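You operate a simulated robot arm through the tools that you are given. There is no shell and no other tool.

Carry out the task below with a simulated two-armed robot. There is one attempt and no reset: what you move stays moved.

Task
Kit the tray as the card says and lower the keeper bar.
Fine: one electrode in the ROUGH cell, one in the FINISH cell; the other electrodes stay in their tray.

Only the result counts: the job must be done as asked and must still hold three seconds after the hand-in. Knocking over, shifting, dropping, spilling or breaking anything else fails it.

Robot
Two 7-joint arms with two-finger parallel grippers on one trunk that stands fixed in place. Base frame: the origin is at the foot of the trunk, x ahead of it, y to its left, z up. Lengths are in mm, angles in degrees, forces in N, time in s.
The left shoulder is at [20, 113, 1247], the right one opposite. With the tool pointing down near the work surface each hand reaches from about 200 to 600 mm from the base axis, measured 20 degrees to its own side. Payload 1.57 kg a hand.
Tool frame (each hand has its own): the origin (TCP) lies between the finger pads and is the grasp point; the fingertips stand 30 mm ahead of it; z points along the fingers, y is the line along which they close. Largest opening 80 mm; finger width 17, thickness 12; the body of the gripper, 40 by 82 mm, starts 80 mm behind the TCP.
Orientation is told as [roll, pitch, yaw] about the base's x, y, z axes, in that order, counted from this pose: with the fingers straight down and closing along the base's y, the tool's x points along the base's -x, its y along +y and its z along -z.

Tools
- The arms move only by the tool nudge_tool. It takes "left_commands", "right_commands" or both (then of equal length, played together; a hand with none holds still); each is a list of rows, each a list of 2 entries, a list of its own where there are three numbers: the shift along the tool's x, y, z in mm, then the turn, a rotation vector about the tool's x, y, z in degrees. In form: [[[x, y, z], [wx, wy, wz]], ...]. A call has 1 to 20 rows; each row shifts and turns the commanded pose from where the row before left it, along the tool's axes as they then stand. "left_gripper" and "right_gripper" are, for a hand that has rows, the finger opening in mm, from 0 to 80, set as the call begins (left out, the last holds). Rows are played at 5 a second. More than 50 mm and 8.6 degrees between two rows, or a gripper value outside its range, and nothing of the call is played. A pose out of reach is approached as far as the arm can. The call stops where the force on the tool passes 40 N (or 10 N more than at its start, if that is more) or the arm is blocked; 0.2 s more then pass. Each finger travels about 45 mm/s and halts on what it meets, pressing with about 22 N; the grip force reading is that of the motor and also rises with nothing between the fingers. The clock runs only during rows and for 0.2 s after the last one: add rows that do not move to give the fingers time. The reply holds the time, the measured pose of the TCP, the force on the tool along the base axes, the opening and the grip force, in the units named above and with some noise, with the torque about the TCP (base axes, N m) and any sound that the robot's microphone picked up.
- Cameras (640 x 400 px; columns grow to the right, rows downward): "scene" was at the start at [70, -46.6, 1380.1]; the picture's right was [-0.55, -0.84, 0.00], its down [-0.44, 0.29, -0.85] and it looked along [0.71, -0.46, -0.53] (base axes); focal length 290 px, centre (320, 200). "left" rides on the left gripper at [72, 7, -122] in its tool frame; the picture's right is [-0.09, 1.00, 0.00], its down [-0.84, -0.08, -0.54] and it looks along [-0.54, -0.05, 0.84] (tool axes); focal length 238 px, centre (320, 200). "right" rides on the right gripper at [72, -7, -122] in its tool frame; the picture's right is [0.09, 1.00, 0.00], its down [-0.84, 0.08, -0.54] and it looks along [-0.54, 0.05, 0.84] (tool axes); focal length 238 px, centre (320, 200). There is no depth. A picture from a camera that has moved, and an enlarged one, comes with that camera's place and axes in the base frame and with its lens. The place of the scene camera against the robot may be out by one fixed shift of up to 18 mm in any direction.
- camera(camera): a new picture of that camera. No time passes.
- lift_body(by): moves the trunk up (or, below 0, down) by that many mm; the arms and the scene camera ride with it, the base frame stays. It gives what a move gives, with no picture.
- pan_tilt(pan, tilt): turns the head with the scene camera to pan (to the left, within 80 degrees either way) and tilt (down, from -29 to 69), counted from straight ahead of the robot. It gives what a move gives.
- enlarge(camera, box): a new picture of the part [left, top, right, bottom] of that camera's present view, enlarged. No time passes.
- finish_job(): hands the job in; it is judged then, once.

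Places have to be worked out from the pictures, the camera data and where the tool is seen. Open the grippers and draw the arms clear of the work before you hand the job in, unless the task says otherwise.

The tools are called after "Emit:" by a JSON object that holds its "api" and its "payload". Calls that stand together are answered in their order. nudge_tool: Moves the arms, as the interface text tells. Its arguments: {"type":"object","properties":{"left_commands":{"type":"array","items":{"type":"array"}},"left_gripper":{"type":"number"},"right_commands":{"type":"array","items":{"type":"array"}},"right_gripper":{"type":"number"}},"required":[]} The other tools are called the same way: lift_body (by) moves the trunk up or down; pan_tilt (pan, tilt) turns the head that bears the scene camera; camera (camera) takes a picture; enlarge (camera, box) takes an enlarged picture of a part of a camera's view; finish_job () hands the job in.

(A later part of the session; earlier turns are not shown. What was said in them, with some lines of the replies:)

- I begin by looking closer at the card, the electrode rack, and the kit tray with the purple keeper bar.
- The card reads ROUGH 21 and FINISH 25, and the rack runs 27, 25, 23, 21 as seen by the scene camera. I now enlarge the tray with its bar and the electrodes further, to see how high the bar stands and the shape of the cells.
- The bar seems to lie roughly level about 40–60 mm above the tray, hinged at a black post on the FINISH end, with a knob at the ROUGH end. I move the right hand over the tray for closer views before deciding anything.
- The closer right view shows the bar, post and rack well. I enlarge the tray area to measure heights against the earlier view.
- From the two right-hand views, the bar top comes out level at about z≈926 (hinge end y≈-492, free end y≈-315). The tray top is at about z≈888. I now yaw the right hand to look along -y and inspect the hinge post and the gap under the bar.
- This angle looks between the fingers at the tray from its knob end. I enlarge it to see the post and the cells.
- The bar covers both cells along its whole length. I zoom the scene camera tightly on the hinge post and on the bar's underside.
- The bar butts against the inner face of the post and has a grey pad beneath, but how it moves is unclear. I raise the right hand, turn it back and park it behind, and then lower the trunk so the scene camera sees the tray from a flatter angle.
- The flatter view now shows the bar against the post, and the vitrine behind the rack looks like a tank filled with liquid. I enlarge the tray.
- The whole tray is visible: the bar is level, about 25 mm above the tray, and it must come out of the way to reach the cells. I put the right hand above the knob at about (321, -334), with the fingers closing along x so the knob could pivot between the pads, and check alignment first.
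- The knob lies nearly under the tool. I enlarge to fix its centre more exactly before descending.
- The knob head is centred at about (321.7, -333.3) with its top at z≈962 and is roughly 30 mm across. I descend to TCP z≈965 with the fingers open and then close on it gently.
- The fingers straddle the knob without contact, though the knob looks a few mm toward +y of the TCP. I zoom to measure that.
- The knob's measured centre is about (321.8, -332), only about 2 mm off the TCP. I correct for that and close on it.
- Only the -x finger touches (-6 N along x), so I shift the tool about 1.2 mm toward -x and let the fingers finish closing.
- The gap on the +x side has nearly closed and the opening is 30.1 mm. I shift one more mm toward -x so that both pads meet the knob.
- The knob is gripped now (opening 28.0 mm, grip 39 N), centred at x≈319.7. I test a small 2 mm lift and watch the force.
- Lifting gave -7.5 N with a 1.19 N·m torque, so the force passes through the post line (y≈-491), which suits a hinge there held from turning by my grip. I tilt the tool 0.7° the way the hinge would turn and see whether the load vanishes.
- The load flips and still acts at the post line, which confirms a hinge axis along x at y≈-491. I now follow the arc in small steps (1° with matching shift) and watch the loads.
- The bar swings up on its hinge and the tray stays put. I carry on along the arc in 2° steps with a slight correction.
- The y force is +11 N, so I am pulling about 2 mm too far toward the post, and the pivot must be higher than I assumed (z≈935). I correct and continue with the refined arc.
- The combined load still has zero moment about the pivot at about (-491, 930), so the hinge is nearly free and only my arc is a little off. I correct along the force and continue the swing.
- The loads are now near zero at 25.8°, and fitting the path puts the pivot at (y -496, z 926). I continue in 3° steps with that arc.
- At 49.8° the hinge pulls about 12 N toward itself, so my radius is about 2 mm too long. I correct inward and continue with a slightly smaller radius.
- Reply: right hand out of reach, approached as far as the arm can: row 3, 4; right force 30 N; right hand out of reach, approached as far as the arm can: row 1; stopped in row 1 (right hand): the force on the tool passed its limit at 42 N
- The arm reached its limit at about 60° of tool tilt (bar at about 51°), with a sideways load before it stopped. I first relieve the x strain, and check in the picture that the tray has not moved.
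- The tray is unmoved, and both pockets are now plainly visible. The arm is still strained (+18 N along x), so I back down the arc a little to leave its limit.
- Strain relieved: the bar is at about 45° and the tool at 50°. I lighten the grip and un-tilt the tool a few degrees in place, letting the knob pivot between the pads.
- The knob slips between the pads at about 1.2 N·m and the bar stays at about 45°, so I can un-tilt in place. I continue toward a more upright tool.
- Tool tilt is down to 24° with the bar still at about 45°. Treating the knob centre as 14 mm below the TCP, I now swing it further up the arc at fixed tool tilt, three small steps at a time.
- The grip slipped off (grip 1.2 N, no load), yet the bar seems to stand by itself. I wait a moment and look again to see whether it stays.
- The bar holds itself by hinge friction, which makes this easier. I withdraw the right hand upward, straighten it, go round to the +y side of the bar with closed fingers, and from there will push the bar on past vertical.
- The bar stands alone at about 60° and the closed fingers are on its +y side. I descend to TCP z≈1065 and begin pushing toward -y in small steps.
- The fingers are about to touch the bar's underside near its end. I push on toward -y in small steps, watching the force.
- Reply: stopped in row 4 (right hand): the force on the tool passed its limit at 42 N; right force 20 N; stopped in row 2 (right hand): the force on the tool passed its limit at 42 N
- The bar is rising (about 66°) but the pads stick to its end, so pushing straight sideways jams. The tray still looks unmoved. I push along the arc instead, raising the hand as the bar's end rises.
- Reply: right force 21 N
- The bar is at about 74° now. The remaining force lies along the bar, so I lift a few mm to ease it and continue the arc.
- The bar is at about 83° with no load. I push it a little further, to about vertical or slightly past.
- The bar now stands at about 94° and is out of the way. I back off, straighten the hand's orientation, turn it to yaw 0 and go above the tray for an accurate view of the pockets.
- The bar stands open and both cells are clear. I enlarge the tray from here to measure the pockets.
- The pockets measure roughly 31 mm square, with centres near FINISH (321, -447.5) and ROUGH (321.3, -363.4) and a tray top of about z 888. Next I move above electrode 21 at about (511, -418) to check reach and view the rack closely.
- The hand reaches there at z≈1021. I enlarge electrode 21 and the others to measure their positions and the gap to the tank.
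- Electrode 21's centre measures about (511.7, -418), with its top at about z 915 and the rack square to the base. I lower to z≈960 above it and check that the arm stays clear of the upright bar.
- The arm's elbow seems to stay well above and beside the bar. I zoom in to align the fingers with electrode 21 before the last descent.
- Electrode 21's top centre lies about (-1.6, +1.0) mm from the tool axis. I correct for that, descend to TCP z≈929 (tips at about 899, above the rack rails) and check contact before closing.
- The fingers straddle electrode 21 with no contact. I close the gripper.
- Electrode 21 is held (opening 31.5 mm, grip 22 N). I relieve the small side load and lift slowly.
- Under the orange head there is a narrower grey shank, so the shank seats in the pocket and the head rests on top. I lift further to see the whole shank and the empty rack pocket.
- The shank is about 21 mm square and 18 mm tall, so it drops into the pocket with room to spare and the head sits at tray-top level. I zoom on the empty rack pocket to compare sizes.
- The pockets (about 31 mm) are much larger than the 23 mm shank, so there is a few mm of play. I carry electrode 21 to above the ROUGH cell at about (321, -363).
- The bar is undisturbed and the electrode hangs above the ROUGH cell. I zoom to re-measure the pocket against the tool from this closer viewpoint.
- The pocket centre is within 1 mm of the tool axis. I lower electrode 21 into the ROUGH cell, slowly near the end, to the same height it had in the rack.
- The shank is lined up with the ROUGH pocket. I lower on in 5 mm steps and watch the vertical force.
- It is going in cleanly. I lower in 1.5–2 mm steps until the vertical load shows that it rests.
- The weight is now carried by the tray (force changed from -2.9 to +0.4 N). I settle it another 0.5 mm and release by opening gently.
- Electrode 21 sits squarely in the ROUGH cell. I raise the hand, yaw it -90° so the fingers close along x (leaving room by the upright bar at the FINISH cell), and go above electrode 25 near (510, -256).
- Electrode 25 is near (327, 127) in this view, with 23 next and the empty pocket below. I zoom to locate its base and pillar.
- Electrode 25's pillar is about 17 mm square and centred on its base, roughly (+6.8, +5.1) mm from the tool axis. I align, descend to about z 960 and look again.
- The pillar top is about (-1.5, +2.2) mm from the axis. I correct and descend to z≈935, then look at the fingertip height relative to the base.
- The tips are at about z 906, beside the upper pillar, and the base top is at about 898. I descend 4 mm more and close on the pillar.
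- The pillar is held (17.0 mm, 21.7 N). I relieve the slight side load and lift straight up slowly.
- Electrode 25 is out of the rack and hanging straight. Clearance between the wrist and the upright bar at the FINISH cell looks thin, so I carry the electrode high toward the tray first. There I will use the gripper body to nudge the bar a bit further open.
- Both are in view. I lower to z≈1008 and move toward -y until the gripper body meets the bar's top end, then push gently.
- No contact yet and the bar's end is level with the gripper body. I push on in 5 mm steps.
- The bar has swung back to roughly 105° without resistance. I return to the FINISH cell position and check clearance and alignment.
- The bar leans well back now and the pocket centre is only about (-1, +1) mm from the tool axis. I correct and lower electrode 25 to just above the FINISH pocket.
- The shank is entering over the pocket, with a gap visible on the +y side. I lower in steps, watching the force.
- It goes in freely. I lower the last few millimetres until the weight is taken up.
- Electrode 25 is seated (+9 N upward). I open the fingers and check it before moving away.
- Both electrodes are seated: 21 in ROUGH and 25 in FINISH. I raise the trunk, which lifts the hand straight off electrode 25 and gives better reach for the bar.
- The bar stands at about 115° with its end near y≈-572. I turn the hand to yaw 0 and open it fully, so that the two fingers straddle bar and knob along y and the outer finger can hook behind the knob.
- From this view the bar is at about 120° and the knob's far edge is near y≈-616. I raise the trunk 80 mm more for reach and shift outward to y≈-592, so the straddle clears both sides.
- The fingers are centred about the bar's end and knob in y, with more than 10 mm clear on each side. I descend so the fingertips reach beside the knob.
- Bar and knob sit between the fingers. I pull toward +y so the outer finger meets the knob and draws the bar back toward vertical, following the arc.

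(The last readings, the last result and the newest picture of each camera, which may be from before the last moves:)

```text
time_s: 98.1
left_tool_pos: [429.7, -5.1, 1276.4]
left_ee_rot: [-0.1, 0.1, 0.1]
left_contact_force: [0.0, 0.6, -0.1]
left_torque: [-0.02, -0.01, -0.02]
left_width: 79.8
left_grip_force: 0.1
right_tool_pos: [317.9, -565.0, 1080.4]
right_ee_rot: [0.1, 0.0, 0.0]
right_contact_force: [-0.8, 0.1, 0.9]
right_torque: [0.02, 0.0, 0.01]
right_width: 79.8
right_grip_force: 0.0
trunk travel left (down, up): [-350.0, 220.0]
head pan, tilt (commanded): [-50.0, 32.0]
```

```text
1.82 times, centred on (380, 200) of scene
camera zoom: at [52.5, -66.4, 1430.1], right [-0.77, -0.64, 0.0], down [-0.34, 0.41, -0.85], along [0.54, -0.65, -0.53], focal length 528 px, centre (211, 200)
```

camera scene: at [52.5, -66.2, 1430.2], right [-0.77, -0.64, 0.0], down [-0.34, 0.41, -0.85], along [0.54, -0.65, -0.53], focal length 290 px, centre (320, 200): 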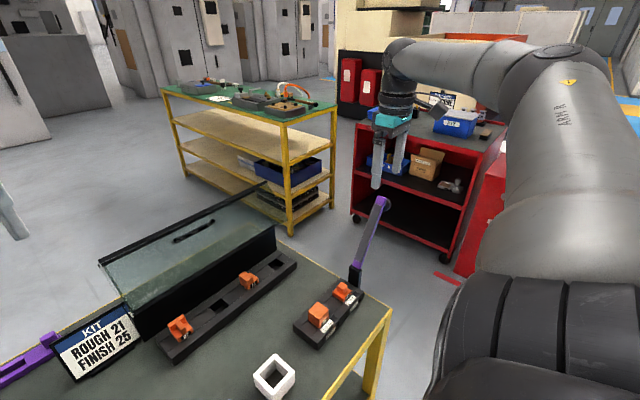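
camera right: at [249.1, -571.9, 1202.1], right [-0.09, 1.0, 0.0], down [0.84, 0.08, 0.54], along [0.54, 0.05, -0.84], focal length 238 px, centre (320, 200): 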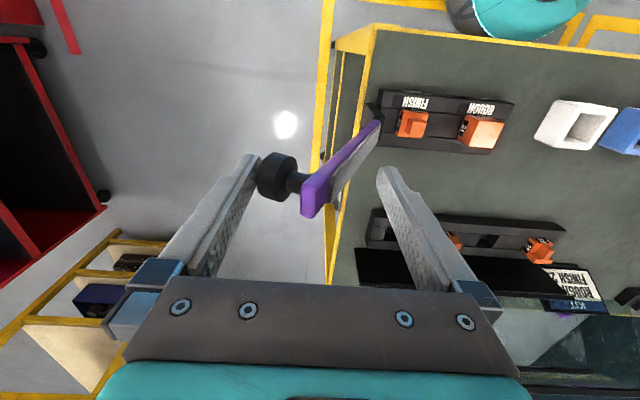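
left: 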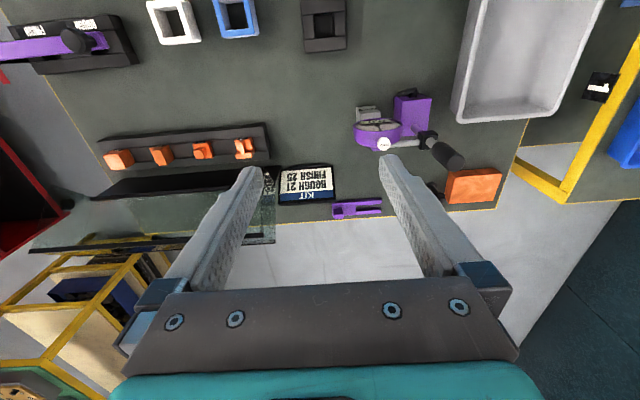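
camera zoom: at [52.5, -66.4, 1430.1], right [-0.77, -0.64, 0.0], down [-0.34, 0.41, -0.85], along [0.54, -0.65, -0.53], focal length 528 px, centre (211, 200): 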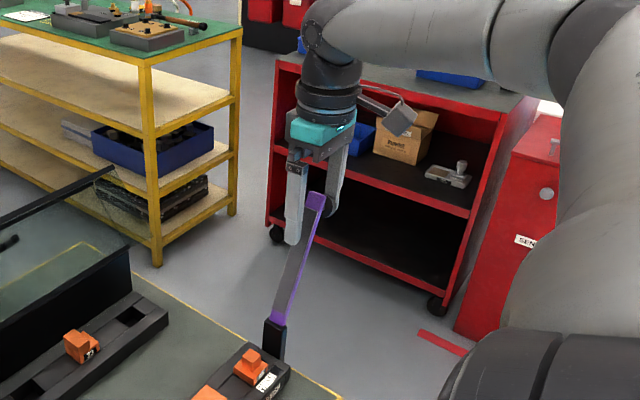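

The outer finger is now at the knob. I continue along the arc and check the loads.

Emit:
{"api": "nudge_tool", "payload": {"right_commands": [[[0, 5.5, -4.7], [0, 0, 0]], [[0, 5.5, -4.7], [0, 0, 0]], [[0, 6, -4.2], [0, 0, 0]], [[0, 6, -4.2], [0, 0, 0]], [[0, 0, 0], [0, 0, 0]]], "right_gripper": 80}}

Emit:
{"api": "nudge_tool", "payload": {"right_commands": [[[0, 6.3, -3.6], [0, 0, 0]], [[0, 6.3, -3.6], [0, 0, 0]], [[0, 6.6, -3], [0, 0, 0]], [[0, 6.6, -3], [0, 0, 0]], [[0, 0, 0], [0, 0, 0]]], "right_gripper": 80}}

Emit:
{"api": "camera", "payload": {"camera": "right"}}

Emit:
{"api": "enlarge", "payload": {"camera": "scene", "box": [300, 90, 460, 310]}}

```text
time_s: 99.3
left_tool_pos: [428.4, -5.3, 1276.6]
left_ee_rot: [0.0, 0.1, 0.2]
left_contact_force: [0.8, 0.1, -0.4]
left_torque: [-0.01, 0.02, -0.01]
left_width: 80.1
left_grip_force: 0.0
right_tool_pos: [319.1, -540.3, 1096.6]
right_ee_rot: [0.0, 0.1, -0.1]
right_contact_force: [-0.5, -0.6, 1.1]
right_torque: [-0.02, -0.01, -0.02]
right_width: 79.8
right_grip_force: 0.0
trunk travel left (down, up): [-350.0, 220.0]
head pan, tilt (commanded): [-50.0, 32.0]
```

```text
time_s: 100.5
left_tool_pos: [429.5, -6.5, 1277.9]
left_ee_rot: [-0.1, 0.0, 0.1]
left_contact_force: [0.5, -0.3, 0.2]
left_torque: [-0.01, 0.0, 0.01]
left_width: 80.1
left_grip_force: 0.0
right_tool_pos: [320.4, -515.3, 1111.2]
right_ee_rot: [0.0, 0.1, 0.0]
right_contact_force: [0.2, -0.6, 0.6]
right_torque: [0.0, 0.01, -0.01]
right_width: 80.1
right_grip_force: 0.1
trunk travel left (down, up): [-350.0, 220.0]
head pan, tilt (commanded): [-50.0, 32.0]
```

```text
taken
camera right: at [249.8, -522.3, 1233.6], right [-0.09, 1.0, 0.0], down [0.84, 0.08, 0.54], along [0.54, 0.05, -0.84], focal length 238 px, centre (320, 200)
```

right: 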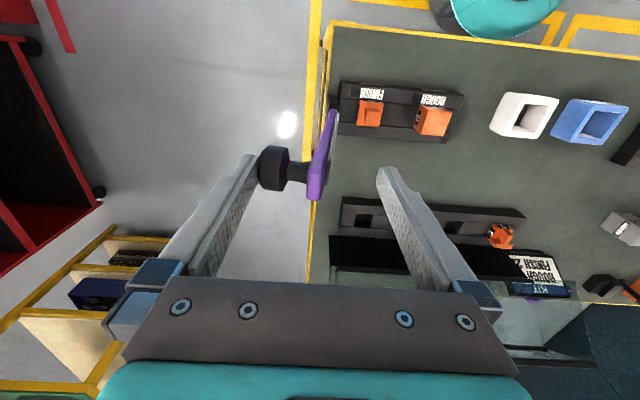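

```text
1.82 times, centred on (380, 200) of scene
camera zoom: at [52.6, -66.4, 1430.1], right [-0.77, -0.64, 0.0], down [-0.34, 0.41, -0.85], along [0.54, -0.65, -0.53], focal length 528 px, centre (211, 200)
```

zoom: 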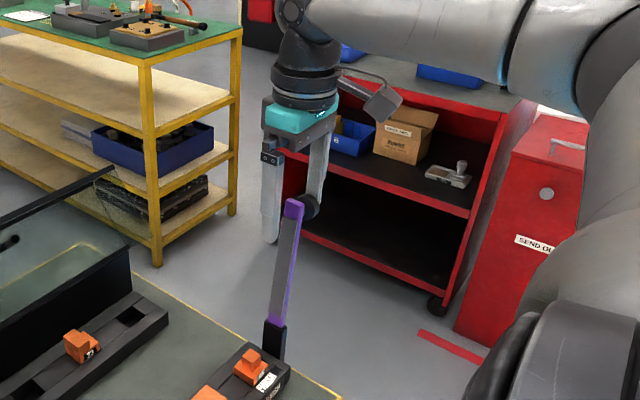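

The bar follows smoothly (about 99°) with hardly any load. The fingertip is near the knob's lower edge, so I hold the height while going on past vertical.

Emit:
{"api": "nudge_tool", "payload": {"right_commands": [[[0, -2, 0], [0, 0, 0]], [[0, 0, 9], [0, 0, 0]], [[0, 7, -2], [0, 0, 0]], [[0, 7, -2], [0, 0, 0]], [[0, 7, -2], [0, 0, 0]], [[0, 7, -1.5], [0, 0, 0]], [[0, 7, -1], [0, 0, 0]], [[0, 0, 0], [0, 0, 0]]], "right_gripper": 80}}

Emit:
{"api": "nudge_tool", "payload": {"right_commands": [[[0, 7, -0.5], [0, 0, 0]], [[0, 7, 0], [0, 0, 0]], [[0, 7, 0], [0, 0, 0]], [[0, 7, 0.5], [0, 0, 0]], [[0, 0, 0], [0, 0, 0]]], "right_gripper": 80}}

Emit:
{"api": "camera", "payload": {"camera": "right"}}

Emit:
{"api": "enlarge", "payload": {"camera": "scene", "box": [300, 90, 460, 310]}}

```text
time_s: 102.3
left_tool_pos: [428.9, -5.7, 1276.0]
left_ee_rot: [0.0, 0.0, 0.1]
left_contact_force: [0.0, -0.4, -0.3]
left_torque: [0.01, -0.01, -0.01]
left_width: 80.2
left_grip_force: 0.1
right_tool_pos: [321.1, -482.6, 1110.8]
right_ee_rot: [0.0, 0.1, 0.0]
right_contact_force: [-0.7, -0.3, 0.4]
right_torque: [0.01, -0.01, 0.0]
right_width: 79.9
right_grip_force: 0.0
trunk travel left (down, up): [-350.0, 220.0]
head pan, tilt (commanded): [-50.0, 32.0]
```

```text
time_s: 103.5
left_tool_pos: [428.9, -5.0, 1277.3]
left_ee_rot: [0.0, 0.0, 0.0]
left_contact_force: [-1.1, -0.6, -0.2]
left_torque: [-0.03, -0.02, -0.05]
left_width: 80.3
left_grip_force: 0.1
right_tool_pos: [320.3, -454.3, 1110.0]
right_ee_rot: [-0.1, 0.1, -0.1]
right_contact_force: [0.6, -0.3, 0.4]
right_torque: [0.01, 0.02, 0.0]
right_width: 80.0
right_grip_force: 0.1
trunk travel left (down, up): [-350.0, 220.0]
head pan, tilt (commanded): [-50.0, 32.0]
```

```text
taken
camera right: at [250.0, -461.2, 1232.8], right [-0.09, 1.0, 0.0], down [0.84, 0.08, 0.54], along [0.54, 0.05, -0.84], focal length 238 px, centre (320, 200)
```

right: 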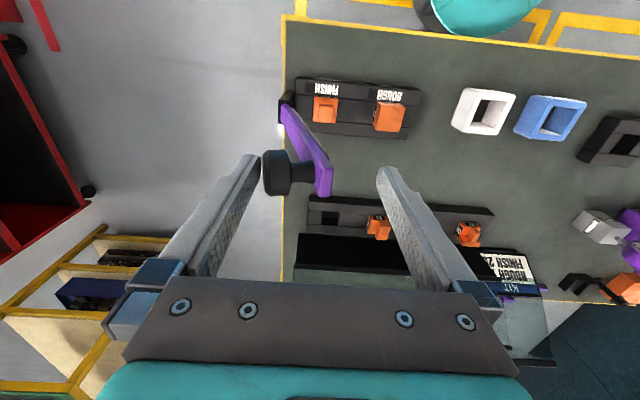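

```text
1.82 times, centred on (380, 200) of scene
camera zoom: at [52.6, -66.3, 1430.1], right [-0.77, -0.64, 0.0], down [-0.34, 0.41, -0.85], along [0.54, -0.65, -0.53], focal length 528 px, centre (211, 200)
```

zoom: 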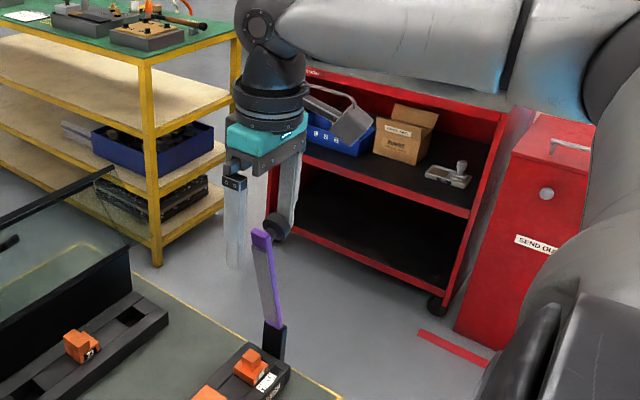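

The bar is past vertical (about 77°). I keep drawing it down, lowering the hand along with the knob.

Emit:
{"api": "nudge_tool", "payload": {"right_commands": [[[0, 7, 2], [0, 0, 0]], [[0, 7, 2], [0, 0, 0]], [[0, 7, 2], [0, 0, 0]], [[0, 7, 3], [0, 0, 0]], [[0, 0, 0], [0, 0, 0]]], "right_gripper": 80}}

Emit:
{"api": "nudge_tool", "payload": {"right_commands": [[[0, 7, 3], [0, 0, 0]], [[0, 7, 4], [0, 0, 0]], [[0, 7, 4], [0, 0, 0]], [[0, 6, 4], [0, 0, 0]], [[0, 0, 0], [0, 0, 0]]], "right_gripper": 80}}

Emit:
{"api": "camera", "payload": {"camera": "right"}}

Emit:
{"api": "enlarge", "payload": {"camera": "scene", "box": [270, 110, 430, 330]}}

```text
time_s: 104.7
left_tool_pos: [429.6, -5.0, 1277.6]
left_ee_rot: [0.0, 0.0, 0.1]
left_contact_force: [-0.4, -0.2, -0.9]
left_torque: [0.02, -0.01, 0.04]
left_width: 80.1
left_grip_force: 0.0
right_tool_pos: [318.6, -426.8, 1101.9]
right_ee_rot: [0.0, 0.1, -0.1]
right_contact_force: [-0.2, -0.1, 0.5]
right_torque: [-0.02, -0.03, 0.01]
right_width: 79.9
right_grip_force: 0.1
trunk travel left (down, up): [-350.0, 220.0]
head pan, tilt (commanded): [-50.0, 32.0]
```

```text
time_s: 105.9
left_tool_pos: [427.8, -6.3, 1277.1]
left_ee_rot: [0.1, 0.0, 0.1]
left_contact_force: [-0.2, 0.1, 1.7]
left_torque: [-0.05, -0.01, 0.01]
left_width: 80.0
left_grip_force: 0.0
right_tool_pos: [321.2, -399.7, 1086.8]
right_ee_rot: [0.0, 0.1, -0.1]
right_contact_force: [0.2, 0.2, 0.7]
right_torque: [-0.01, -0.02, -0.03]
right_width: 80.0
right_grip_force: 0.2
trunk travel left (down, up): [-350.0, 220.0]
head pan, tilt (commanded): [-50.0, 32.0]
```

```text
taken
camera right: at [249.3, -406.4, 1208.8], right [-0.09, 1.0, 0.0], down [0.84, 0.08, 0.54], along [0.54, 0.05, -0.84], focal length 238 px, centre (320, 200)
```

right: 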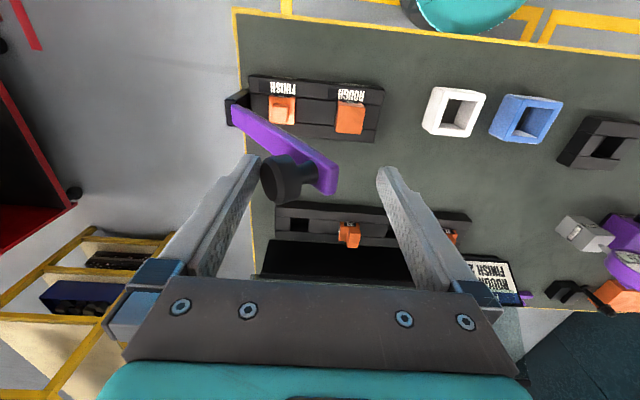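

```text
1.82 times, centred on (350, 220) of scene
camera zoom: at [52.5, -66.3, 1430.1], right [-0.77, -0.64, 0.0], down [-0.34, 0.41, -0.85], along [0.54, -0.65, -0.53], focal length 528 px, centre (266, 164)
```

zoom: 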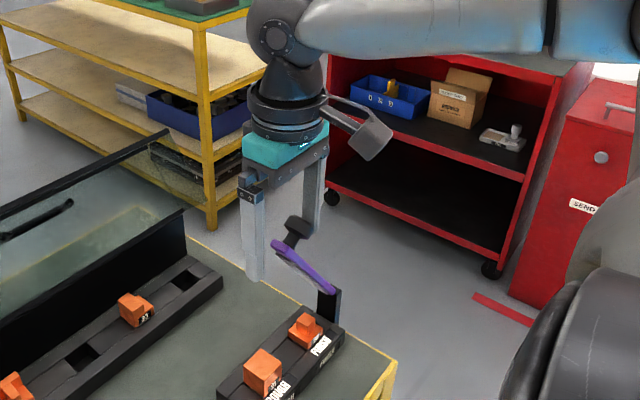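

The bar is down to about 58°. I draw it a bit further to roughly 45°, and then I will switch to pressing the knob from above.

Emit:
{"api": "nudge_tool", "payload": {"right_commands": [[[0, 6, 3], [0, 0, 0]], [[0, 6, 3], [0, 0, 0]], [[0, 6, 4], [0, 0, 0]], [[0, 6, 4], [0, 0, 0]], [[0, 6, 4], [0, 0, 0]], [[0, 0, 0], [0, 0, 0]]], "right_gripper": 80}}

Emit:
{"api": "camera", "payload": {"camera": "right"}}

Emit:
{"api": "enlarge", "payload": {"camera": "scene", "box": [270, 110, 430, 330]}}

```text
time_s: 107.3
left_tool_pos: [428.2, -6.2, 1277.7]
left_ee_rot: [0.1, 0.1, 0.2]
left_contact_force: [0.3, 0.4, -0.1]
left_torque: [-0.06, 0.01, -0.03]
left_width: 80.0
left_grip_force: 0.2
right_tool_pos: [319.8, -368.5, 1068.5]
right_ee_rot: [0.0, 0.1, 0.0]
right_contact_force: [0.8, 0.2, -0.5]
right_torque: [0.02, -0.03, 0.0]
right_width: 79.9
right_grip_force: 0.1
trunk travel left (down, up): [-350.0, 220.0]
head pan, tilt (commanded): [-50.0, 32.0]
```

```text
taken
camera right: at [249.7, -375.9, 1191.3], right [-0.09, 1.0, 0.0], down [0.84, 0.08, 0.54], along [0.54, 0.05, -0.84], focal length 238 px, centre (320, 200)
```

right: 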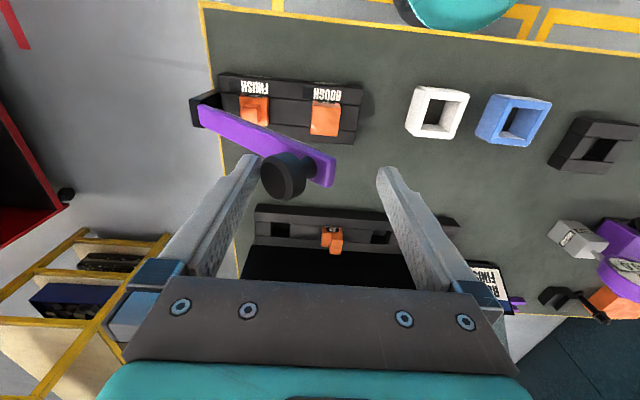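

```text
1.82 times, centred on (350, 220) of scene
camera zoom: at [52.5, -66.4, 1430.1], right [-0.77, -0.64, 0.0], down [-0.34, 0.41, -0.85], along [0.54, -0.65, -0.53], focal length 528 px, centre (266, 164)
```

zoom: 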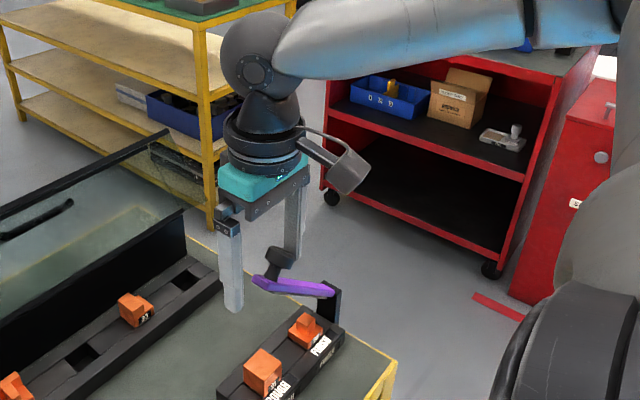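

The bar is at about 43°. I lift clear, close the fingers and position them above the knob's top near (320, -398).

Emit:
{"api": "nudge_tool", "payload": {"right_commands": [[[0, -2, 0], [0, 0, 0]], [[0, 0, -30], [0, 0, 0]], [[0, 0, -35], [0, 0, 0]], [[0, 0, 0], [0, 0, 0]]], "right_gripper": 80}}

Emit:
{"api": "nudge_tool", "payload": {"right_commands": [[[0, -14, 0], [0, 0, 0]], [[0, -13, 0], [0, 0, 0]], [[0, 0, 0], [0, 0, 0]], [[0, 0, 0], [0, 0, 0]], [[0, 0, 0], [0, 0, 0]]], "right_gripper": 0}}

Emit:
{"api": "camera", "payload": {"camera": "right"}}

Emit:
{"api": "enlarge", "payload": {"camera": "scene", "box": [270, 110, 430, 330]}}

```text
time_s: 108.3
left_tool_pos: [426.6, -5.6, 1275.2]
left_ee_rot: [0.1, 0.0, 0.1]
left_contact_force: [0.2, -0.8, 0.2]
left_torque: [-0.01, -0.02, 0.02]
left_width: 79.9
left_grip_force: 0.1
right_tool_pos: [318.8, -370.4, 1134.0]
right_ee_rot: [0.0, 0.1, 0.0]
right_contact_force: [-0.5, 0.9, 0.0]
right_torque: [-0.01, -0.03, 0.0]
right_width: 80.0
right_grip_force: 0.0
trunk travel left (down, up): [-350.0, 220.0]
head pan, tilt (commanded): [-50.0, 32.0]
```

```text
time_s: 109.5
left_tool_pos: [428.7, -5.4, 1277.0]
left_ee_rot: [0.1, 0.0, 0.1]
left_contact_force: [0.4, 0.5, -0.6]
left_torque: [-0.03, -0.01, 0.0]
left_width: 80.1
left_grip_force: 0.0
right_tool_pos: [321.5, -398.2, 1134.1]
right_ee_rot: [0.0, 0.0, 0.1]
right_contact_force: [0.0, -0.9, -1.0]
right_torque: [0.0, 0.01, -0.01]
right_width: 0.0
right_grip_force: 14.3
trunk travel left (down, up): [-350.0, 220.0]
head pan, tilt (commanded): [-50.0, 32.0]
```

```text
taken
camera right: at [250.3, -404.8, 1256.3], right [-0.09, 1.0, 0.0], down [0.84, 0.08, 0.54], along [0.54, 0.05, -0.84], focal length 238 px, centre (320, 200)
```

right: 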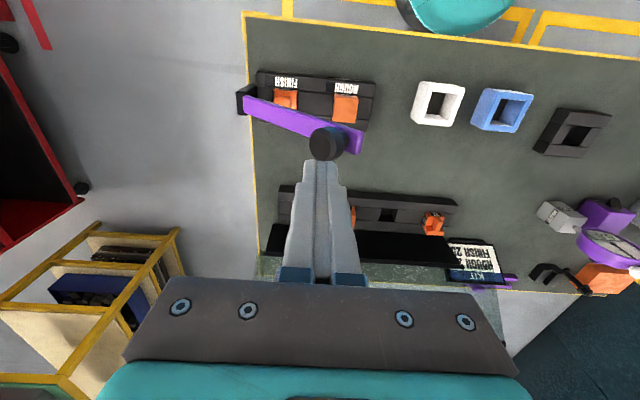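

```text
1.82 times, centred on (350, 220) of scene
camera zoom: at [52.6, -66.3, 1430.1], right [-0.77, -0.64, 0.0], down [-0.34, 0.41, -0.85], along [0.54, -0.65, -0.53], focal length 528 px, centre (266, 164)
```

zoom: 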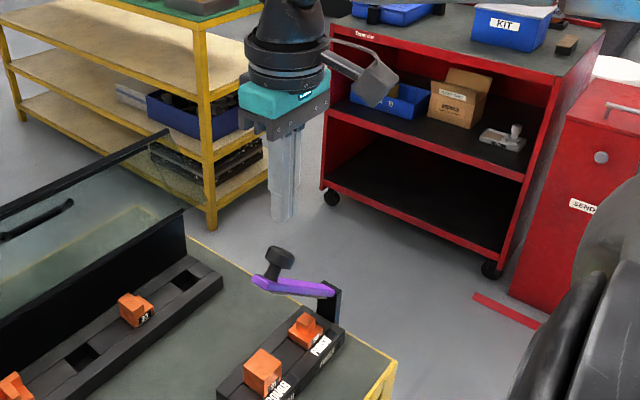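

The bar is at about 40° with its knob top near (320, -393, 1059). I come down with the closed fingertips onto the knob and then press it down along its arc.

Emit:
{"api": "nudge_tool", "payload": {"right_commands": [[[0, 9, 15], [0, 0, 0]], [[0, 0, 18], [0, 0, 0]], [[0, 0, 0], [0, 0, 0]]], "right_gripper": 0}}

Emit:
{"api": "nudge_tool", "payload": {"right_commands": [[[0, 6, 5], [0, 0, 0]], [[0, 6, 5], [0, 0, 0]], [[0, 5, 5.5], [0, 0, 0]], [[0, 5, 5.5], [0, 0, 0]], [[0, 0, 0], [0, 0, 0]]], "right_gripper": 0}}

Emit:
{"api": "camera", "payload": {"camera": "right"}}

Emit:
{"api": "enlarge", "payload": {"camera": "scene", "box": [270, 110, 430, 330]}}

```text
time_s: 110.3
left_tool_pos: [428.5, -5.3, 1277.7]
left_ee_rot: [0.0, 0.0, 0.1]
left_contact_force: [0.4, -0.3, -1.2]
left_torque: [-0.02, 0.06, 0.0]
left_width: 79.9
left_grip_force: 0.0
right_tool_pos: [321.2, -389.9, 1099.0]
right_ee_rot: [0.0, 0.2, -0.1]
right_contact_force: [0.3, 0.1, -0.4]
right_torque: [0.02, -0.01, 0.0]
right_width: 0.1
right_grip_force: 22.1
trunk travel left (down, up): [-350.0, 220.0]
head pan, tilt (commanded): [-50.0, 32.0]
```

```text
time_s: 111.5
left_tool_pos: [428.5, -5.9, 1277.1]
left_ee_rot: [0.0, 0.0, 0.1]
left_contact_force: [-0.1, -0.3, -0.5]
left_torque: [-0.02, -0.01, -0.02]
left_width: 80.0
left_grip_force: 0.0
right_tool_pos: [319.9, -370.1, 1079.3]
right_ee_rot: [0.0, 0.2, 0.1]
right_contact_force: [0.3, 0.9, 0.4]
right_torque: [0.0, -0.02, -0.03]
right_width: 0.0
right_grip_force: 21.4
trunk travel left (down, up): [-350.0, 220.0]
head pan, tilt (commanded): [-50.0, 32.0]
```

```text
taken
camera right: at [249.4, -375.4, 1201.7], right [-0.09, 1.0, 0.0], down [0.84, 0.08, 0.54], along [0.54, 0.05, -0.84], focal length 238 px, centre (320, 200)
```

right: 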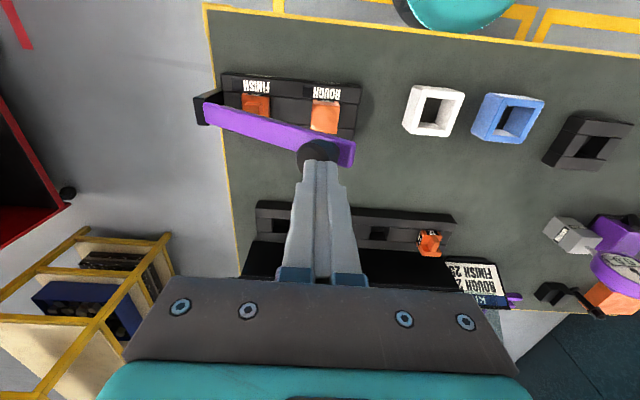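

```text
1.82 times, centred on (350, 220) of scene
camera zoom: at [52.5, -66.3, 1430.1], right [-0.77, -0.64, 0.0], down [-0.34, 0.41, -0.85], along [0.54, -0.65, -0.53], focal length 528 px, centre (266, 164)
```

zoom: 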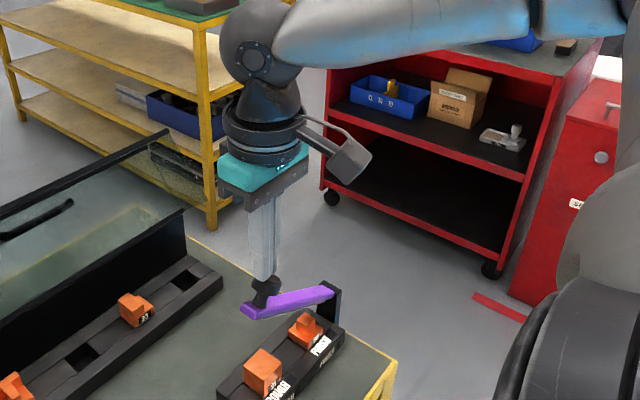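

The bar follows the fingertips down (about 32°) without force build-up. I continue along the arc toward 10°.

Emit:
{"api": "nudge_tool", "payload": {"right_commands": [[[0, 5, 6], [0, 0, 0]], [[0, 4.5, 6], [0, 0, 0]], [[0, 4.5, 6.5], [0, 0, 0]], [[0, 4, 6.5], [0, 0, 0]], [[0, 0, 0], [0, 0, 0]]], "right_gripper": 0}}

Emit:
{"api": "nudge_tool", "payload": {"right_commands": [[[0, 4, 6.5], [0, 0, 0]], [[0, 3.5, 6.5], [0, 0, 0]], [[0, 3, 6.5], [0, 0, 0]], [[0, 0, 0], [0, 0, 0]]], "right_gripper": 0}}

Emit:
{"api": "camera", "payload": {"camera": "right"}}

Emit:
{"api": "enlarge", "payload": {"camera": "scene", "box": [270, 150, 400, 330]}}

```text
time_s: 112.7
left_tool_pos: [428.6, -5.6, 1276.2]
left_ee_rot: [0.0, 0.0, 0.1]
left_contact_force: [-0.5, 0.1, -0.2]
left_torque: [0.0, 0.01, -0.01]
left_width: 80.0
left_grip_force: 0.1
right_tool_pos: [319.6, -350.9, 1053.6]
right_ee_rot: [0.0, 0.1, 0.0]
right_contact_force: [-0.1, 0.1, -0.1]
right_torque: [0.01, 0.0, 0.01]
right_width: 0.0
right_grip_force: 21.2
trunk travel left (down, up): [-350.0, 220.0]
head pan, tilt (commanded): [-50.0, 32.0]
```

```text
time_s: 113.7
left_tool_pos: [428.1, -5.7, 1275.8]
left_ee_rot: [0.0, 0.0, 0.2]
left_contact_force: [-0.2, 0.3, 0.1]
left_torque: [0.01, -0.02, 0.01]
left_width: 80.1
left_grip_force: 0.1
right_tool_pos: [320.3, -339.6, 1034.8]
right_ee_rot: [0.0, 0.2, -0.1]
right_contact_force: [-1.1, -0.2, 1.1]
right_torque: [-0.02, -0.02, 0.01]
right_width: 0.1
right_grip_force: 20.9
trunk travel left (down, up): [-350.0, 220.0]
head pan, tilt (commanded): [-50.0, 32.0]
```

```text
taken
camera right: at [249.1, -345.6, 1157.5], right [-0.09, 1.0, 0.0], down [0.84, 0.08, 0.54], along [0.54, 0.05, -0.84], focal length 238 px, centre (320, 200)
```

right: 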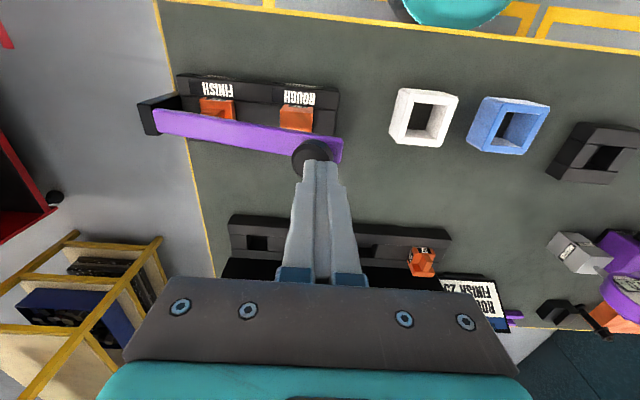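

```text
2.22 times, centred on (335, 240) of scene
camera zoom: at [52.5, -66.3, 1430.1], right [-0.77, -0.64, 0.0], down [-0.34, 0.41, -0.85], along [0.54, -0.65, -0.53], focal length 645 px, centre (287, 111)
```

zoom: 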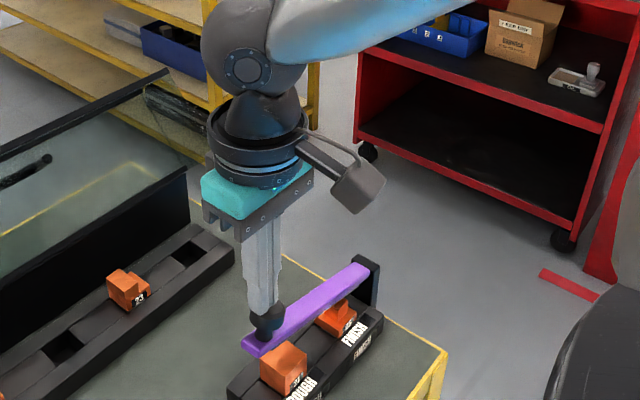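

The bar is at about 15°. I continue with smaller steps, watching for contact with the electrode heads.

Emit:
{"api": "nudge_tool", "payload": {"right_commands": [[[0, 1.5, 5], [0, 0, 0]], [[0, 1.5, 5], [0, 0, 0]], [[0, 1.5, 5], [0, 0, 0]], [[0, 1, 5], [0, 0, 0]], [[0, 0, 0], [0, 0, 0]]], "right_gripper": 0}}

Emit:
{"api": "enlarge", "payload": {"camera": "scene", "box": [285, 230, 385, 335]}}

```text
time_s: 114.9
left_tool_pos: [428.5, -5.3, 1276.4]
left_ee_rot: [0.1, 0.0, 0.1]
left_contact_force: [-0.7, 0.5, 0.5]
left_torque: [0.02, 0.01, 0.01]
left_width: 80.2
left_grip_force: 0.2
right_tool_pos: [318.5, -334.2, 1014.1]
right_ee_rot: [0.0, 0.1, 0.0]
right_contact_force: [-0.3, 0.2, 0.3]
right_torque: [0.0, -0.04, -0.01]
right_width: 0.0
right_grip_force: 21.8
trunk travel left (down, up): [-350.0, 220.0]
head pan, tilt (commanded): [-50.0, 32.0]
```

```text
3.81 times, centred on (335, 282) of scene
camera zoom: at [52.5, -66.3, 1430.1], right [-0.77, -0.64, 0.0], down [-0.34, 0.41, -0.85], along [0.54, -0.65, -0.53], focal length 1106 px, centre (263, -114)
```

zoom: 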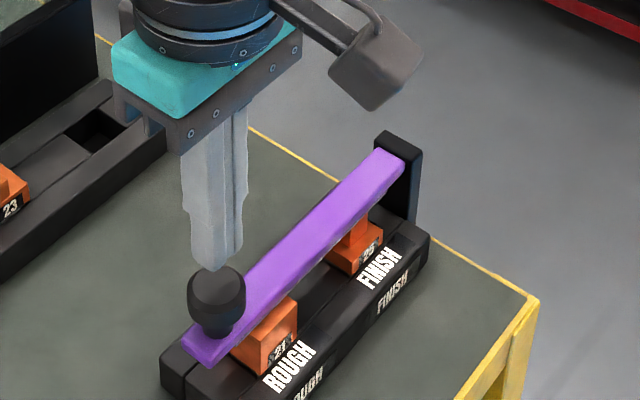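

The bar is nearly down. I zoom in on the gap between bar and electrodes.

Emit:
{"api": "enlarge", "payload": {"camera": "scene", "box": [325, 265, 381, 315]}}

Emit:
{"api": "enlarge", "payload": {"camera": "right", "box": [140, 60, 360, 200]}}

```text
8.00 times, centred on (353, 290) of scene
camera zoom: at [52.5, -66.3, 1430.1], right [-0.77, -0.64, 0.0], down [-0.34, 0.41, -0.85], along [0.54, -0.65, -0.53], focal length 2322 px, centre (56, -520)
```

zoom: 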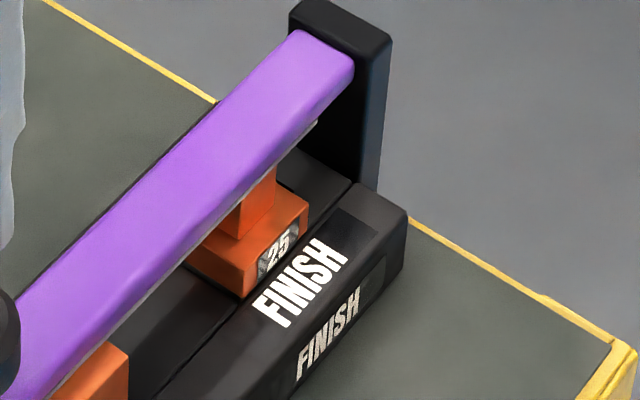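

```text
2.86 times, centred on (250, 130) of right
camera zoom: at [248.7, -340.8, 1136.9], right [-0.09, 1.0, 0.0], down [0.84, 0.08, 0.54], along [0.54, 0.05, -0.84], focal length 681 px, centre (520, 400)
```

zoom: 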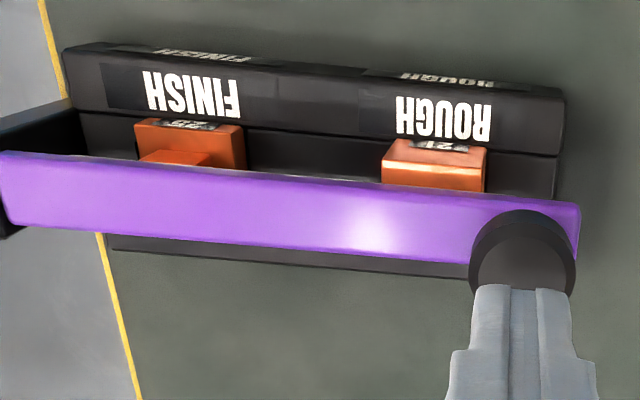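

Both electrodes sit upright beneath the bar. I press on in 2–3 mm steps and watch the vertical force.

Emit:
{"api": "nudge_tool", "payload": {"right_commands": [[[0, 0.8, 3], [0, 0, 0]], [[0, 0.8, 3], [0, 0, 0]], [[0, 0.5, 2], [0, 0, 0]], [[0, 0, 0], [0, 0, 0]]], "right_gripper": 0}}

Emit:
{"api": "enlarge", "payload": {"camera": "scene", "box": [285, 230, 385, 335]}}

```text
time_s: 115.9
left_tool_pos: [428.4, -5.9, 1276.6]
left_ee_rot: [0.0, 0.0, 0.2]
left_contact_force: [0.0, -0.3, -0.3]
left_torque: [-0.03, 0.03, 0.04]
left_width: 80.0
left_grip_force: 0.0
right_tool_pos: [320.7, -332.3, 1007.3]
right_ee_rot: [0.0, 0.1, 0.0]
right_contact_force: [0.0, 0.1, -0.1]
right_torque: [0.01, -0.03, 0.0]
right_width: 0.1
right_grip_force: 21.2
trunk travel left (down, up): [-350.0, 220.0]
head pan, tilt (commanded): [-50.0, 32.0]
```

```text
3.81 times, centred on (335, 282) of scene
camera zoom: at [52.5, -66.3, 1430.1], right [-0.77, -0.64, 0.0], down [-0.34, 0.41, -0.85], along [0.54, -0.65, -0.53], focal length 1106 px, centre (263, -114)
```

zoom: 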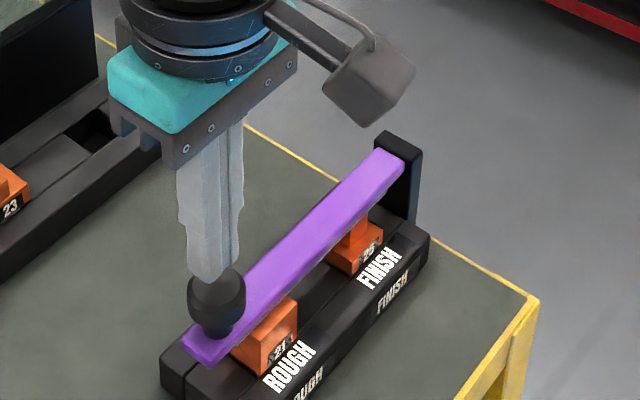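

The bar did not change between the two pictures, so it already rests lower than my fingertips. I come down further in small steps until I touch the knob.

Emit:
{"api": "nudge_tool", "payload": {"right_commands": [[[0, 0.5, 3], [0, 0, 0]], [[0, 0, 3], [0, 0, 0]], [[0, 0, 2], [0, 0, 0]], [[0, 0, 0], [0, 0, 0]]], "right_gripper": 0}}

Emit:
{"api": "enlarge", "payload": {"camera": "scene", "box": [285, 230, 385, 335]}}

```text
time_s: 116.9
left_tool_pos: [428.7, -5.0, 1276.4]
left_ee_rot: [0.0, -0.1, 0.0]
left_contact_force: [-0.1, 0.3, -0.3]
left_torque: [0.03, -0.02, 0.03]
left_width: 80.2
left_grip_force: 0.1
right_tool_pos: [318.4, -330.8, 999.2]
right_ee_rot: [0.0, 0.0, 0.0]
right_contact_force: [-0.3, -0.1, 0.2]
right_torque: [0.01, 0.0, -0.03]
right_width: 0.0
right_grip_force: 21.9
trunk travel left (down, up): [-350.0, 220.0]
head pan, tilt (commanded): [-50.0, 32.0]
```

```text
3.81 times, centred on (335, 282) of scene
camera zoom: at [52.5, -66.3, 1430.1], right [-0.77, -0.64, 0.0], down [-0.34, 0.41, -0.85], along [0.54, -0.65, -0.53], focal length 1106 px, centre (263, -114)
```

zoom: 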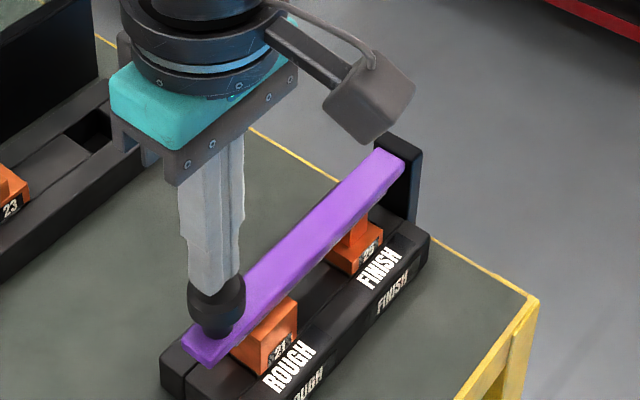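

Emit:
{"api": "nudge_tool", "payload": {"right_commands": [[[0, 0, 1.5], [0, 0, 0]], [[0, 0, 1.5], [0, 0, 0]], [[0, 0, 1.5], [0, 0, 0]], [[0, 0, 0], [0, 0, 0]]], "right_gripper": 0}}

```text
time_s: 117.9
left_tool_pos: [428.3, -5.9, 1276.6]
left_ee_rot: [0.0, 0.0, 0.1]
left_contact_force: [-0.8, 0.9, -0.4]
left_torque: [-0.02, -0.02, -0.01]
left_width: 80.1
left_grip_force: 0.1
right_tool_pos: [319.5, -331.6, 995.5]
right_ee_rot: [0.0, 0.1, 0.0]
right_contact_force: [0.0, -0.3, -0.4]
right_torque: [-0.02, -0.02, 0.02]
right_width: 0.0
right_grip_force: 21.2
trunk travel left (down, up): [-350.0, 220.0]
head pan, tilt (commanded): [-50.0, 32.0]
```

No contact yet at tip height z≈965. I continue in 1 mm steps.

Emit:
{"api": "nudge_tool", "payload": {"right_commands": [[[0, 0, 1], [0, 0, 0]], [[0, 0, 1], [0, 0, 0]], [[0, 0, 1], [0, 0, 0]], [[0, 0, 0], [0, 0, 0]]], "right_gripper": 0}}

Emit:
{"api": "nudge_tool", "payload": {"right_commands": [[[0, 0, 0.8], [0, 0, 0]], [[0, 0, 0.7], [0, 0, 0]], [[0, 0, 0], [0, 0, 0]]], "right_gripper": 0}}

Emit:
{"api": "enlarge", "payload": {"camera": "scene", "box": [285, 230, 385, 335]}}

```text
time_s: 118.9
left_tool_pos: [427.7, -6.1, 1276.2]
left_ee_rot: [0.0, 0.1, 0.1]
left_contact_force: [-0.8, 0.5, -0.8]
left_torque: [0.04, -0.01, -0.01]
left_width: 80.2
left_grip_force: 0.0
right_tool_pos: [319.1, -332.3, 992.2]
right_ee_rot: [0.0, 0.0, 0.1]
right_contact_force: [1.2, 0.0, 2.9]
right_torque: [0.01, -0.03, -0.01]
right_width: 0.1
right_grip_force: 21.1
trunk travel left (down, up): [-350.0, 220.0]
head pan, tilt (commanded): [-50.0, 32.0]
```

```text
time_s: 119.7
left_tool_pos: [428.4, -5.2, 1277.4]
left_ee_rot: [-0.1, 0.0, 0.1]
left_contact_force: [-0.6, -0.2, -0.2]
left_torque: [-0.03, 0.01, -0.01]
left_width: 79.8
left_grip_force: 0.0
right_tool_pos: [319.0, -331.5, 990.7]
right_ee_rot: [-0.1, 0.0, -0.1]
right_contact_force: [-0.7, -5.7, 19.2]
right_torque: [-0.19, 0.08, -0.09]
right_width: 0.0
right_grip_force: 21.3
trunk travel left (down, up): [-350.0, 220.0]
head pan, tilt (commanded): [-50.0, 32.0]
```

```text
3.81 times, centred on (335, 282) of scene
camera zoom: at [51.5, -66.0, 1430.4], right [-0.77, -0.64, 0.0], down [-0.34, 0.41, -0.85], along [0.55, -0.65, -0.53], focal length 1106 px, centre (263, -114)
```

zoom: 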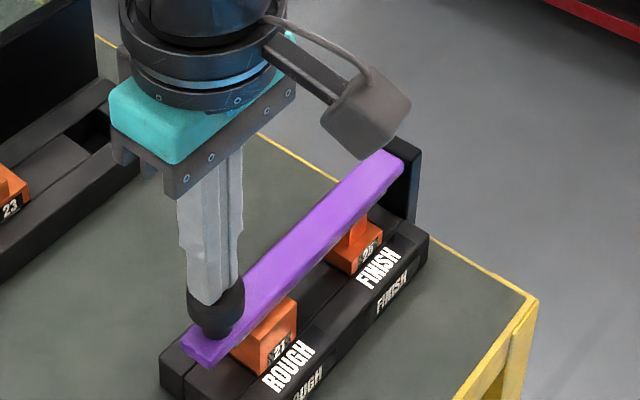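

The fingertips met the knob at z≈962, the same height as when the bar was level at the start, and it bore 19 N firmly, so the bar is fully lowered. I back straight off and look.

Emit:
{"api": "nudge_tool", "payload": {"right_commands": [[[0, 0, -2], [0, 0, 0]], [[0, 0, -20], [0, 0, 0]], [[0, 0, -40], [0, 0, 0]], [[0, 0, -40], [0, 0, 0]], [[0, 0, -40], [0, 0, 0]], [[0, 0, 0], [0, 0, 0]]], "right_gripper": 0}}

Emit:
{"api": "camera", "payload": {"camera": "right"}}

Emit:
{"api": "camera", "payload": {"camera": "scene"}}

Emit:
{"api": "enlarge", "payload": {"camera": "scene", "box": [285, 240, 385, 335]}}

Emit:
{"api": "enlarge", "payload": {"camera": "right", "box": [190, 60, 350, 160]}}

```text
time_s: 121.1
left_tool_pos: [428.2, -6.5, 1278.0]
left_ee_rot: [-0.1, 0.1, 0.1]
left_contact_force: [-0.6, -0.3, 0.7]
left_torque: [-0.01, 0.02, 0.01]
left_width: 80.0
left_grip_force: 0.0
right_tool_pos: [321.1, -331.5, 1133.3]
right_ee_rot: [0.0, 0.1, 0.0]
right_contact_force: [-0.8, 0.1, 0.1]
right_torque: [-0.01, 0.0, 0.0]
right_width: 0.2
right_grip_force: 21.1
trunk travel left (down, up): [-350.0, 220.0]
head pan, tilt (commanded): [-50.0, 32.0]
```

```text
taken
camera right: at [250.0, -338.8, 1255.2], right [-0.09, 1.0, 0.0], down [0.84, 0.08, 0.54], along [0.54, 0.05, -0.84], focal length 238 px, centre (320, 200)
```

right: 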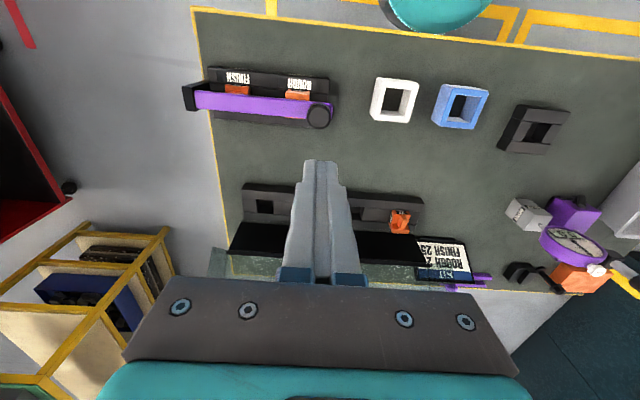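

```text
taken
camera scene: at [52.7, -66.5, 1430.1], right [-0.77, -0.64, 0.0], down [-0.34, 0.41, -0.85], along [0.54, -0.65, -0.53], focal length 290 px, centre (320, 200)
```

scene: 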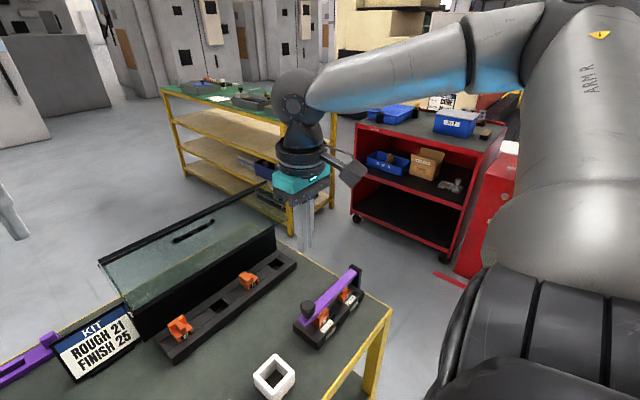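

```text
4.21 times, centred on (335, 288) of scene
camera zoom: at [52.7, -66.5, 1430.1], right [-0.77, -0.64, 0.0], down [-0.34, 0.41, -0.85], along [0.54, -0.65, -0.53], focal length 1222 px, centre (257, -168)
```

zoom: 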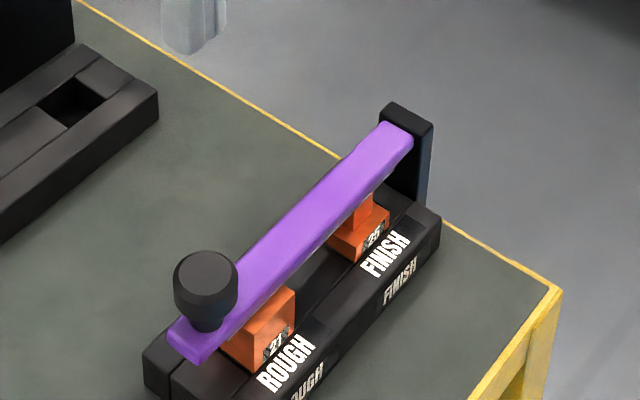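

```text
4.00 times, centred on (270, 110) of right
camera zoom: at [250.0, -338.8, 1255.2], right [-0.09, 1.0, 0.0], down [0.84, 0.08, 0.54], along [0.54, 0.05, -0.84], focal length 953 px, centre (520, 560)
```

zoom: 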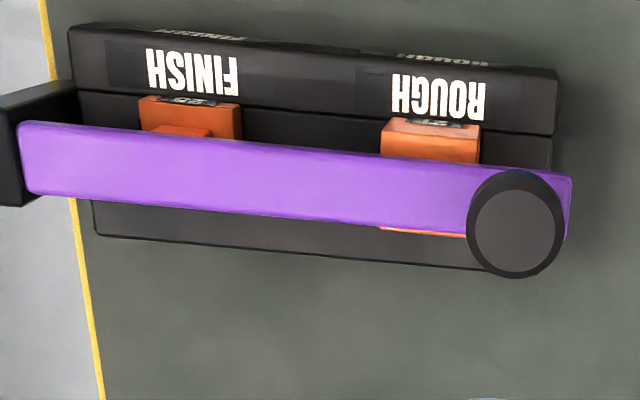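

The bar lies level over both electrodes and the tray is where it was. I open the right gripper and raise and withdraw the arm clear of the work.

Emit:
{"api": "nudge_tool", "payload": {"right_commands": [[[0, 0, -40], [0, 0, 0]], [[0, 0, -40], [0, 0, 0]], [[0, -20, -20], [0, 0, 0]], [[0, -30, 0], [0, 0, 0]], [[0, -30, 0], [0, 0, 0]], [[0, 0, 0], [0, 0, 0]]], "right_gripper": 80}}

Emit:
{"api": "camera", "payload": {"camera": "right"}}

Emit:
{"api": "enlarge", "payload": {"camera": "scene", "box": [285, 240, 385, 335]}}

Emit:
{"api": "pan_tilt", "payload": {"pan": -33, "tilt": 32}}

Emit:
{"api": "camera", "payload": {"camera": "scene"}}

```text
time_s: 122.5
left_tool_pos: [428.8, -5.6, 1276.6]
left_ee_rot: [0.0, 0.0, 0.1]
left_contact_force: [0.0, 0.6, 0.5]
left_torque: [0.01, 0.0, 0.04]
left_width: 80.1
left_grip_force: 0.0
right_tool_pos: [320.1, -411.0, 1233.7]
right_ee_rot: [0.1, 0.2, -0.1]
right_contact_force: [0.3, 0.4, 0.4]
right_torque: [0.0, 0.0, 0.03]
right_width: 79.8
right_grip_force: 0.0
trunk travel left (down, up): [-350.0, 220.0]
head pan, tilt (commanded): [-50.0, 32.0]
```

```text
taken
camera right: at [249.8, -418.1, 1355.7], right [-0.09, 1.0, 0.0], down [0.84, 0.08, 0.54], along [0.54, 0.05, -0.84], focal length 238 px, centre (320, 200)
```

right: 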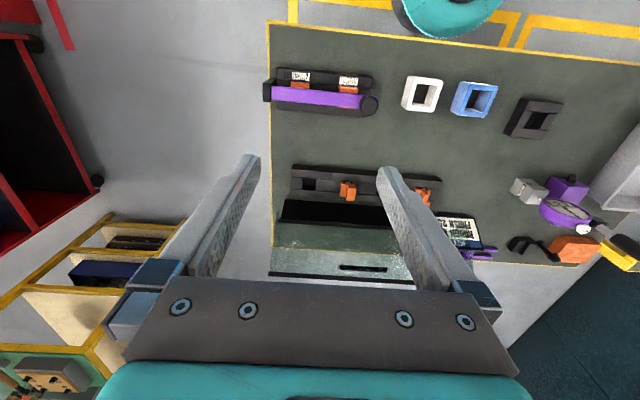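

```text
4.21 times, centred on (335, 288) of scene
camera zoom: at [52.5, -66.1, 1430.2], right [-0.77, -0.64, 0.0], down [-0.34, 0.41, -0.85], along [0.54, -0.65, -0.53], focal length 1222 px, centre (257, -168)
```

zoom: 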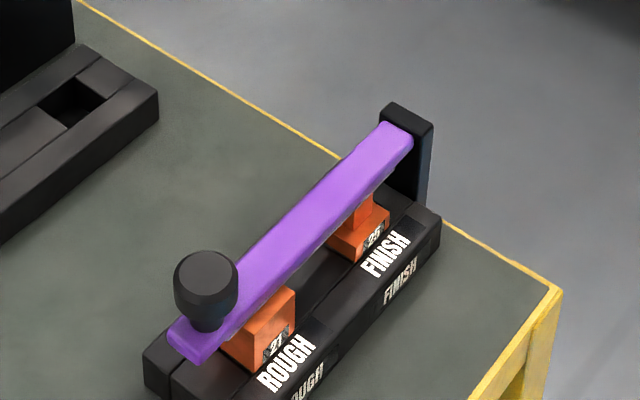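

```text
time_s: 123.3
left_tool_pos: [429.1, -5.7, 1276.7]
left_ee_rot: [0.0, 0.0, 0.1]
left_contact_force: [0.3, 0.1, -0.3]
left_torque: [-0.03, 0.04, 0.01]
left_width: 80.2
left_grip_force: 0.0
right_tool_pos: [319.7, -411.3, 1233.8]
right_ee_rot: [0.0, 0.1, 0.0]
right_contact_force: [-0.8, 0.4, -0.3]
right_torque: [-0.03, -0.03, 0.02]
right_width: 80.0
right_grip_force: 0.0
trunk travel left (down, up): [-350.0, 220.0]
head pan, tilt (commanded): [-33.0, 32.0]
```

```text
taken
camera scene: at [70.1, -46.6, 1430.1], right [-0.55, -0.84, 0.0], down [-0.44, 0.29, -0.85], along [0.71, -0.46, -0.53], focal length 290 px, centre (320, 200)
```

scene: 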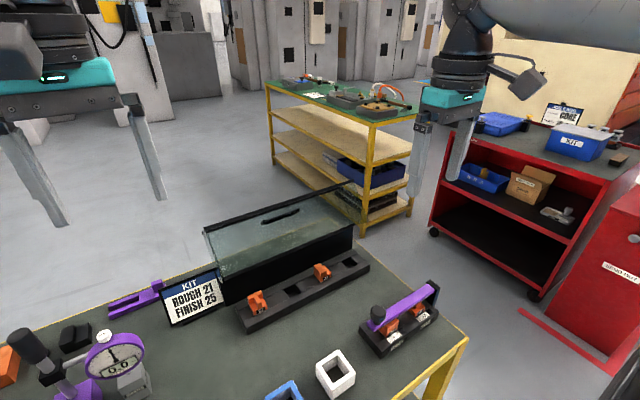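

Electrode 21 is in ROUGH and 25 in FINISH, 23 and 27 are still in their rack, and the keeper bar is down and steady. Both grippers are open and clear, so I hand the job in.

Emit:
{"api": "finish_job", "payload": {}}

```text
The job is handed in.
```

The tray is kitted as the card says, the keeper bar is down, and the job is handed in.

- **Electrodes:** number 21 is in the ROUGH cell and number 25 is in the FINISH cell, both upright and seated. Numbers 23 and 27 are still in their rack.
- **Keeper bar:** it started level over the cells, so I swung it open to load the electrodes and then brought it back down. It lies level again, with its knob at the same height as at the start. A 19 N press on the knob pushed it down no further.
- **Surroundings:** the tray corners measure the same as before within about 2 mm, and nothing else on the bench looks disturbed. While opening the bar, the arm hit its 40 N force limit three times, but the tray did not move.
- **Arms:** both grippers are open and clear of the work.
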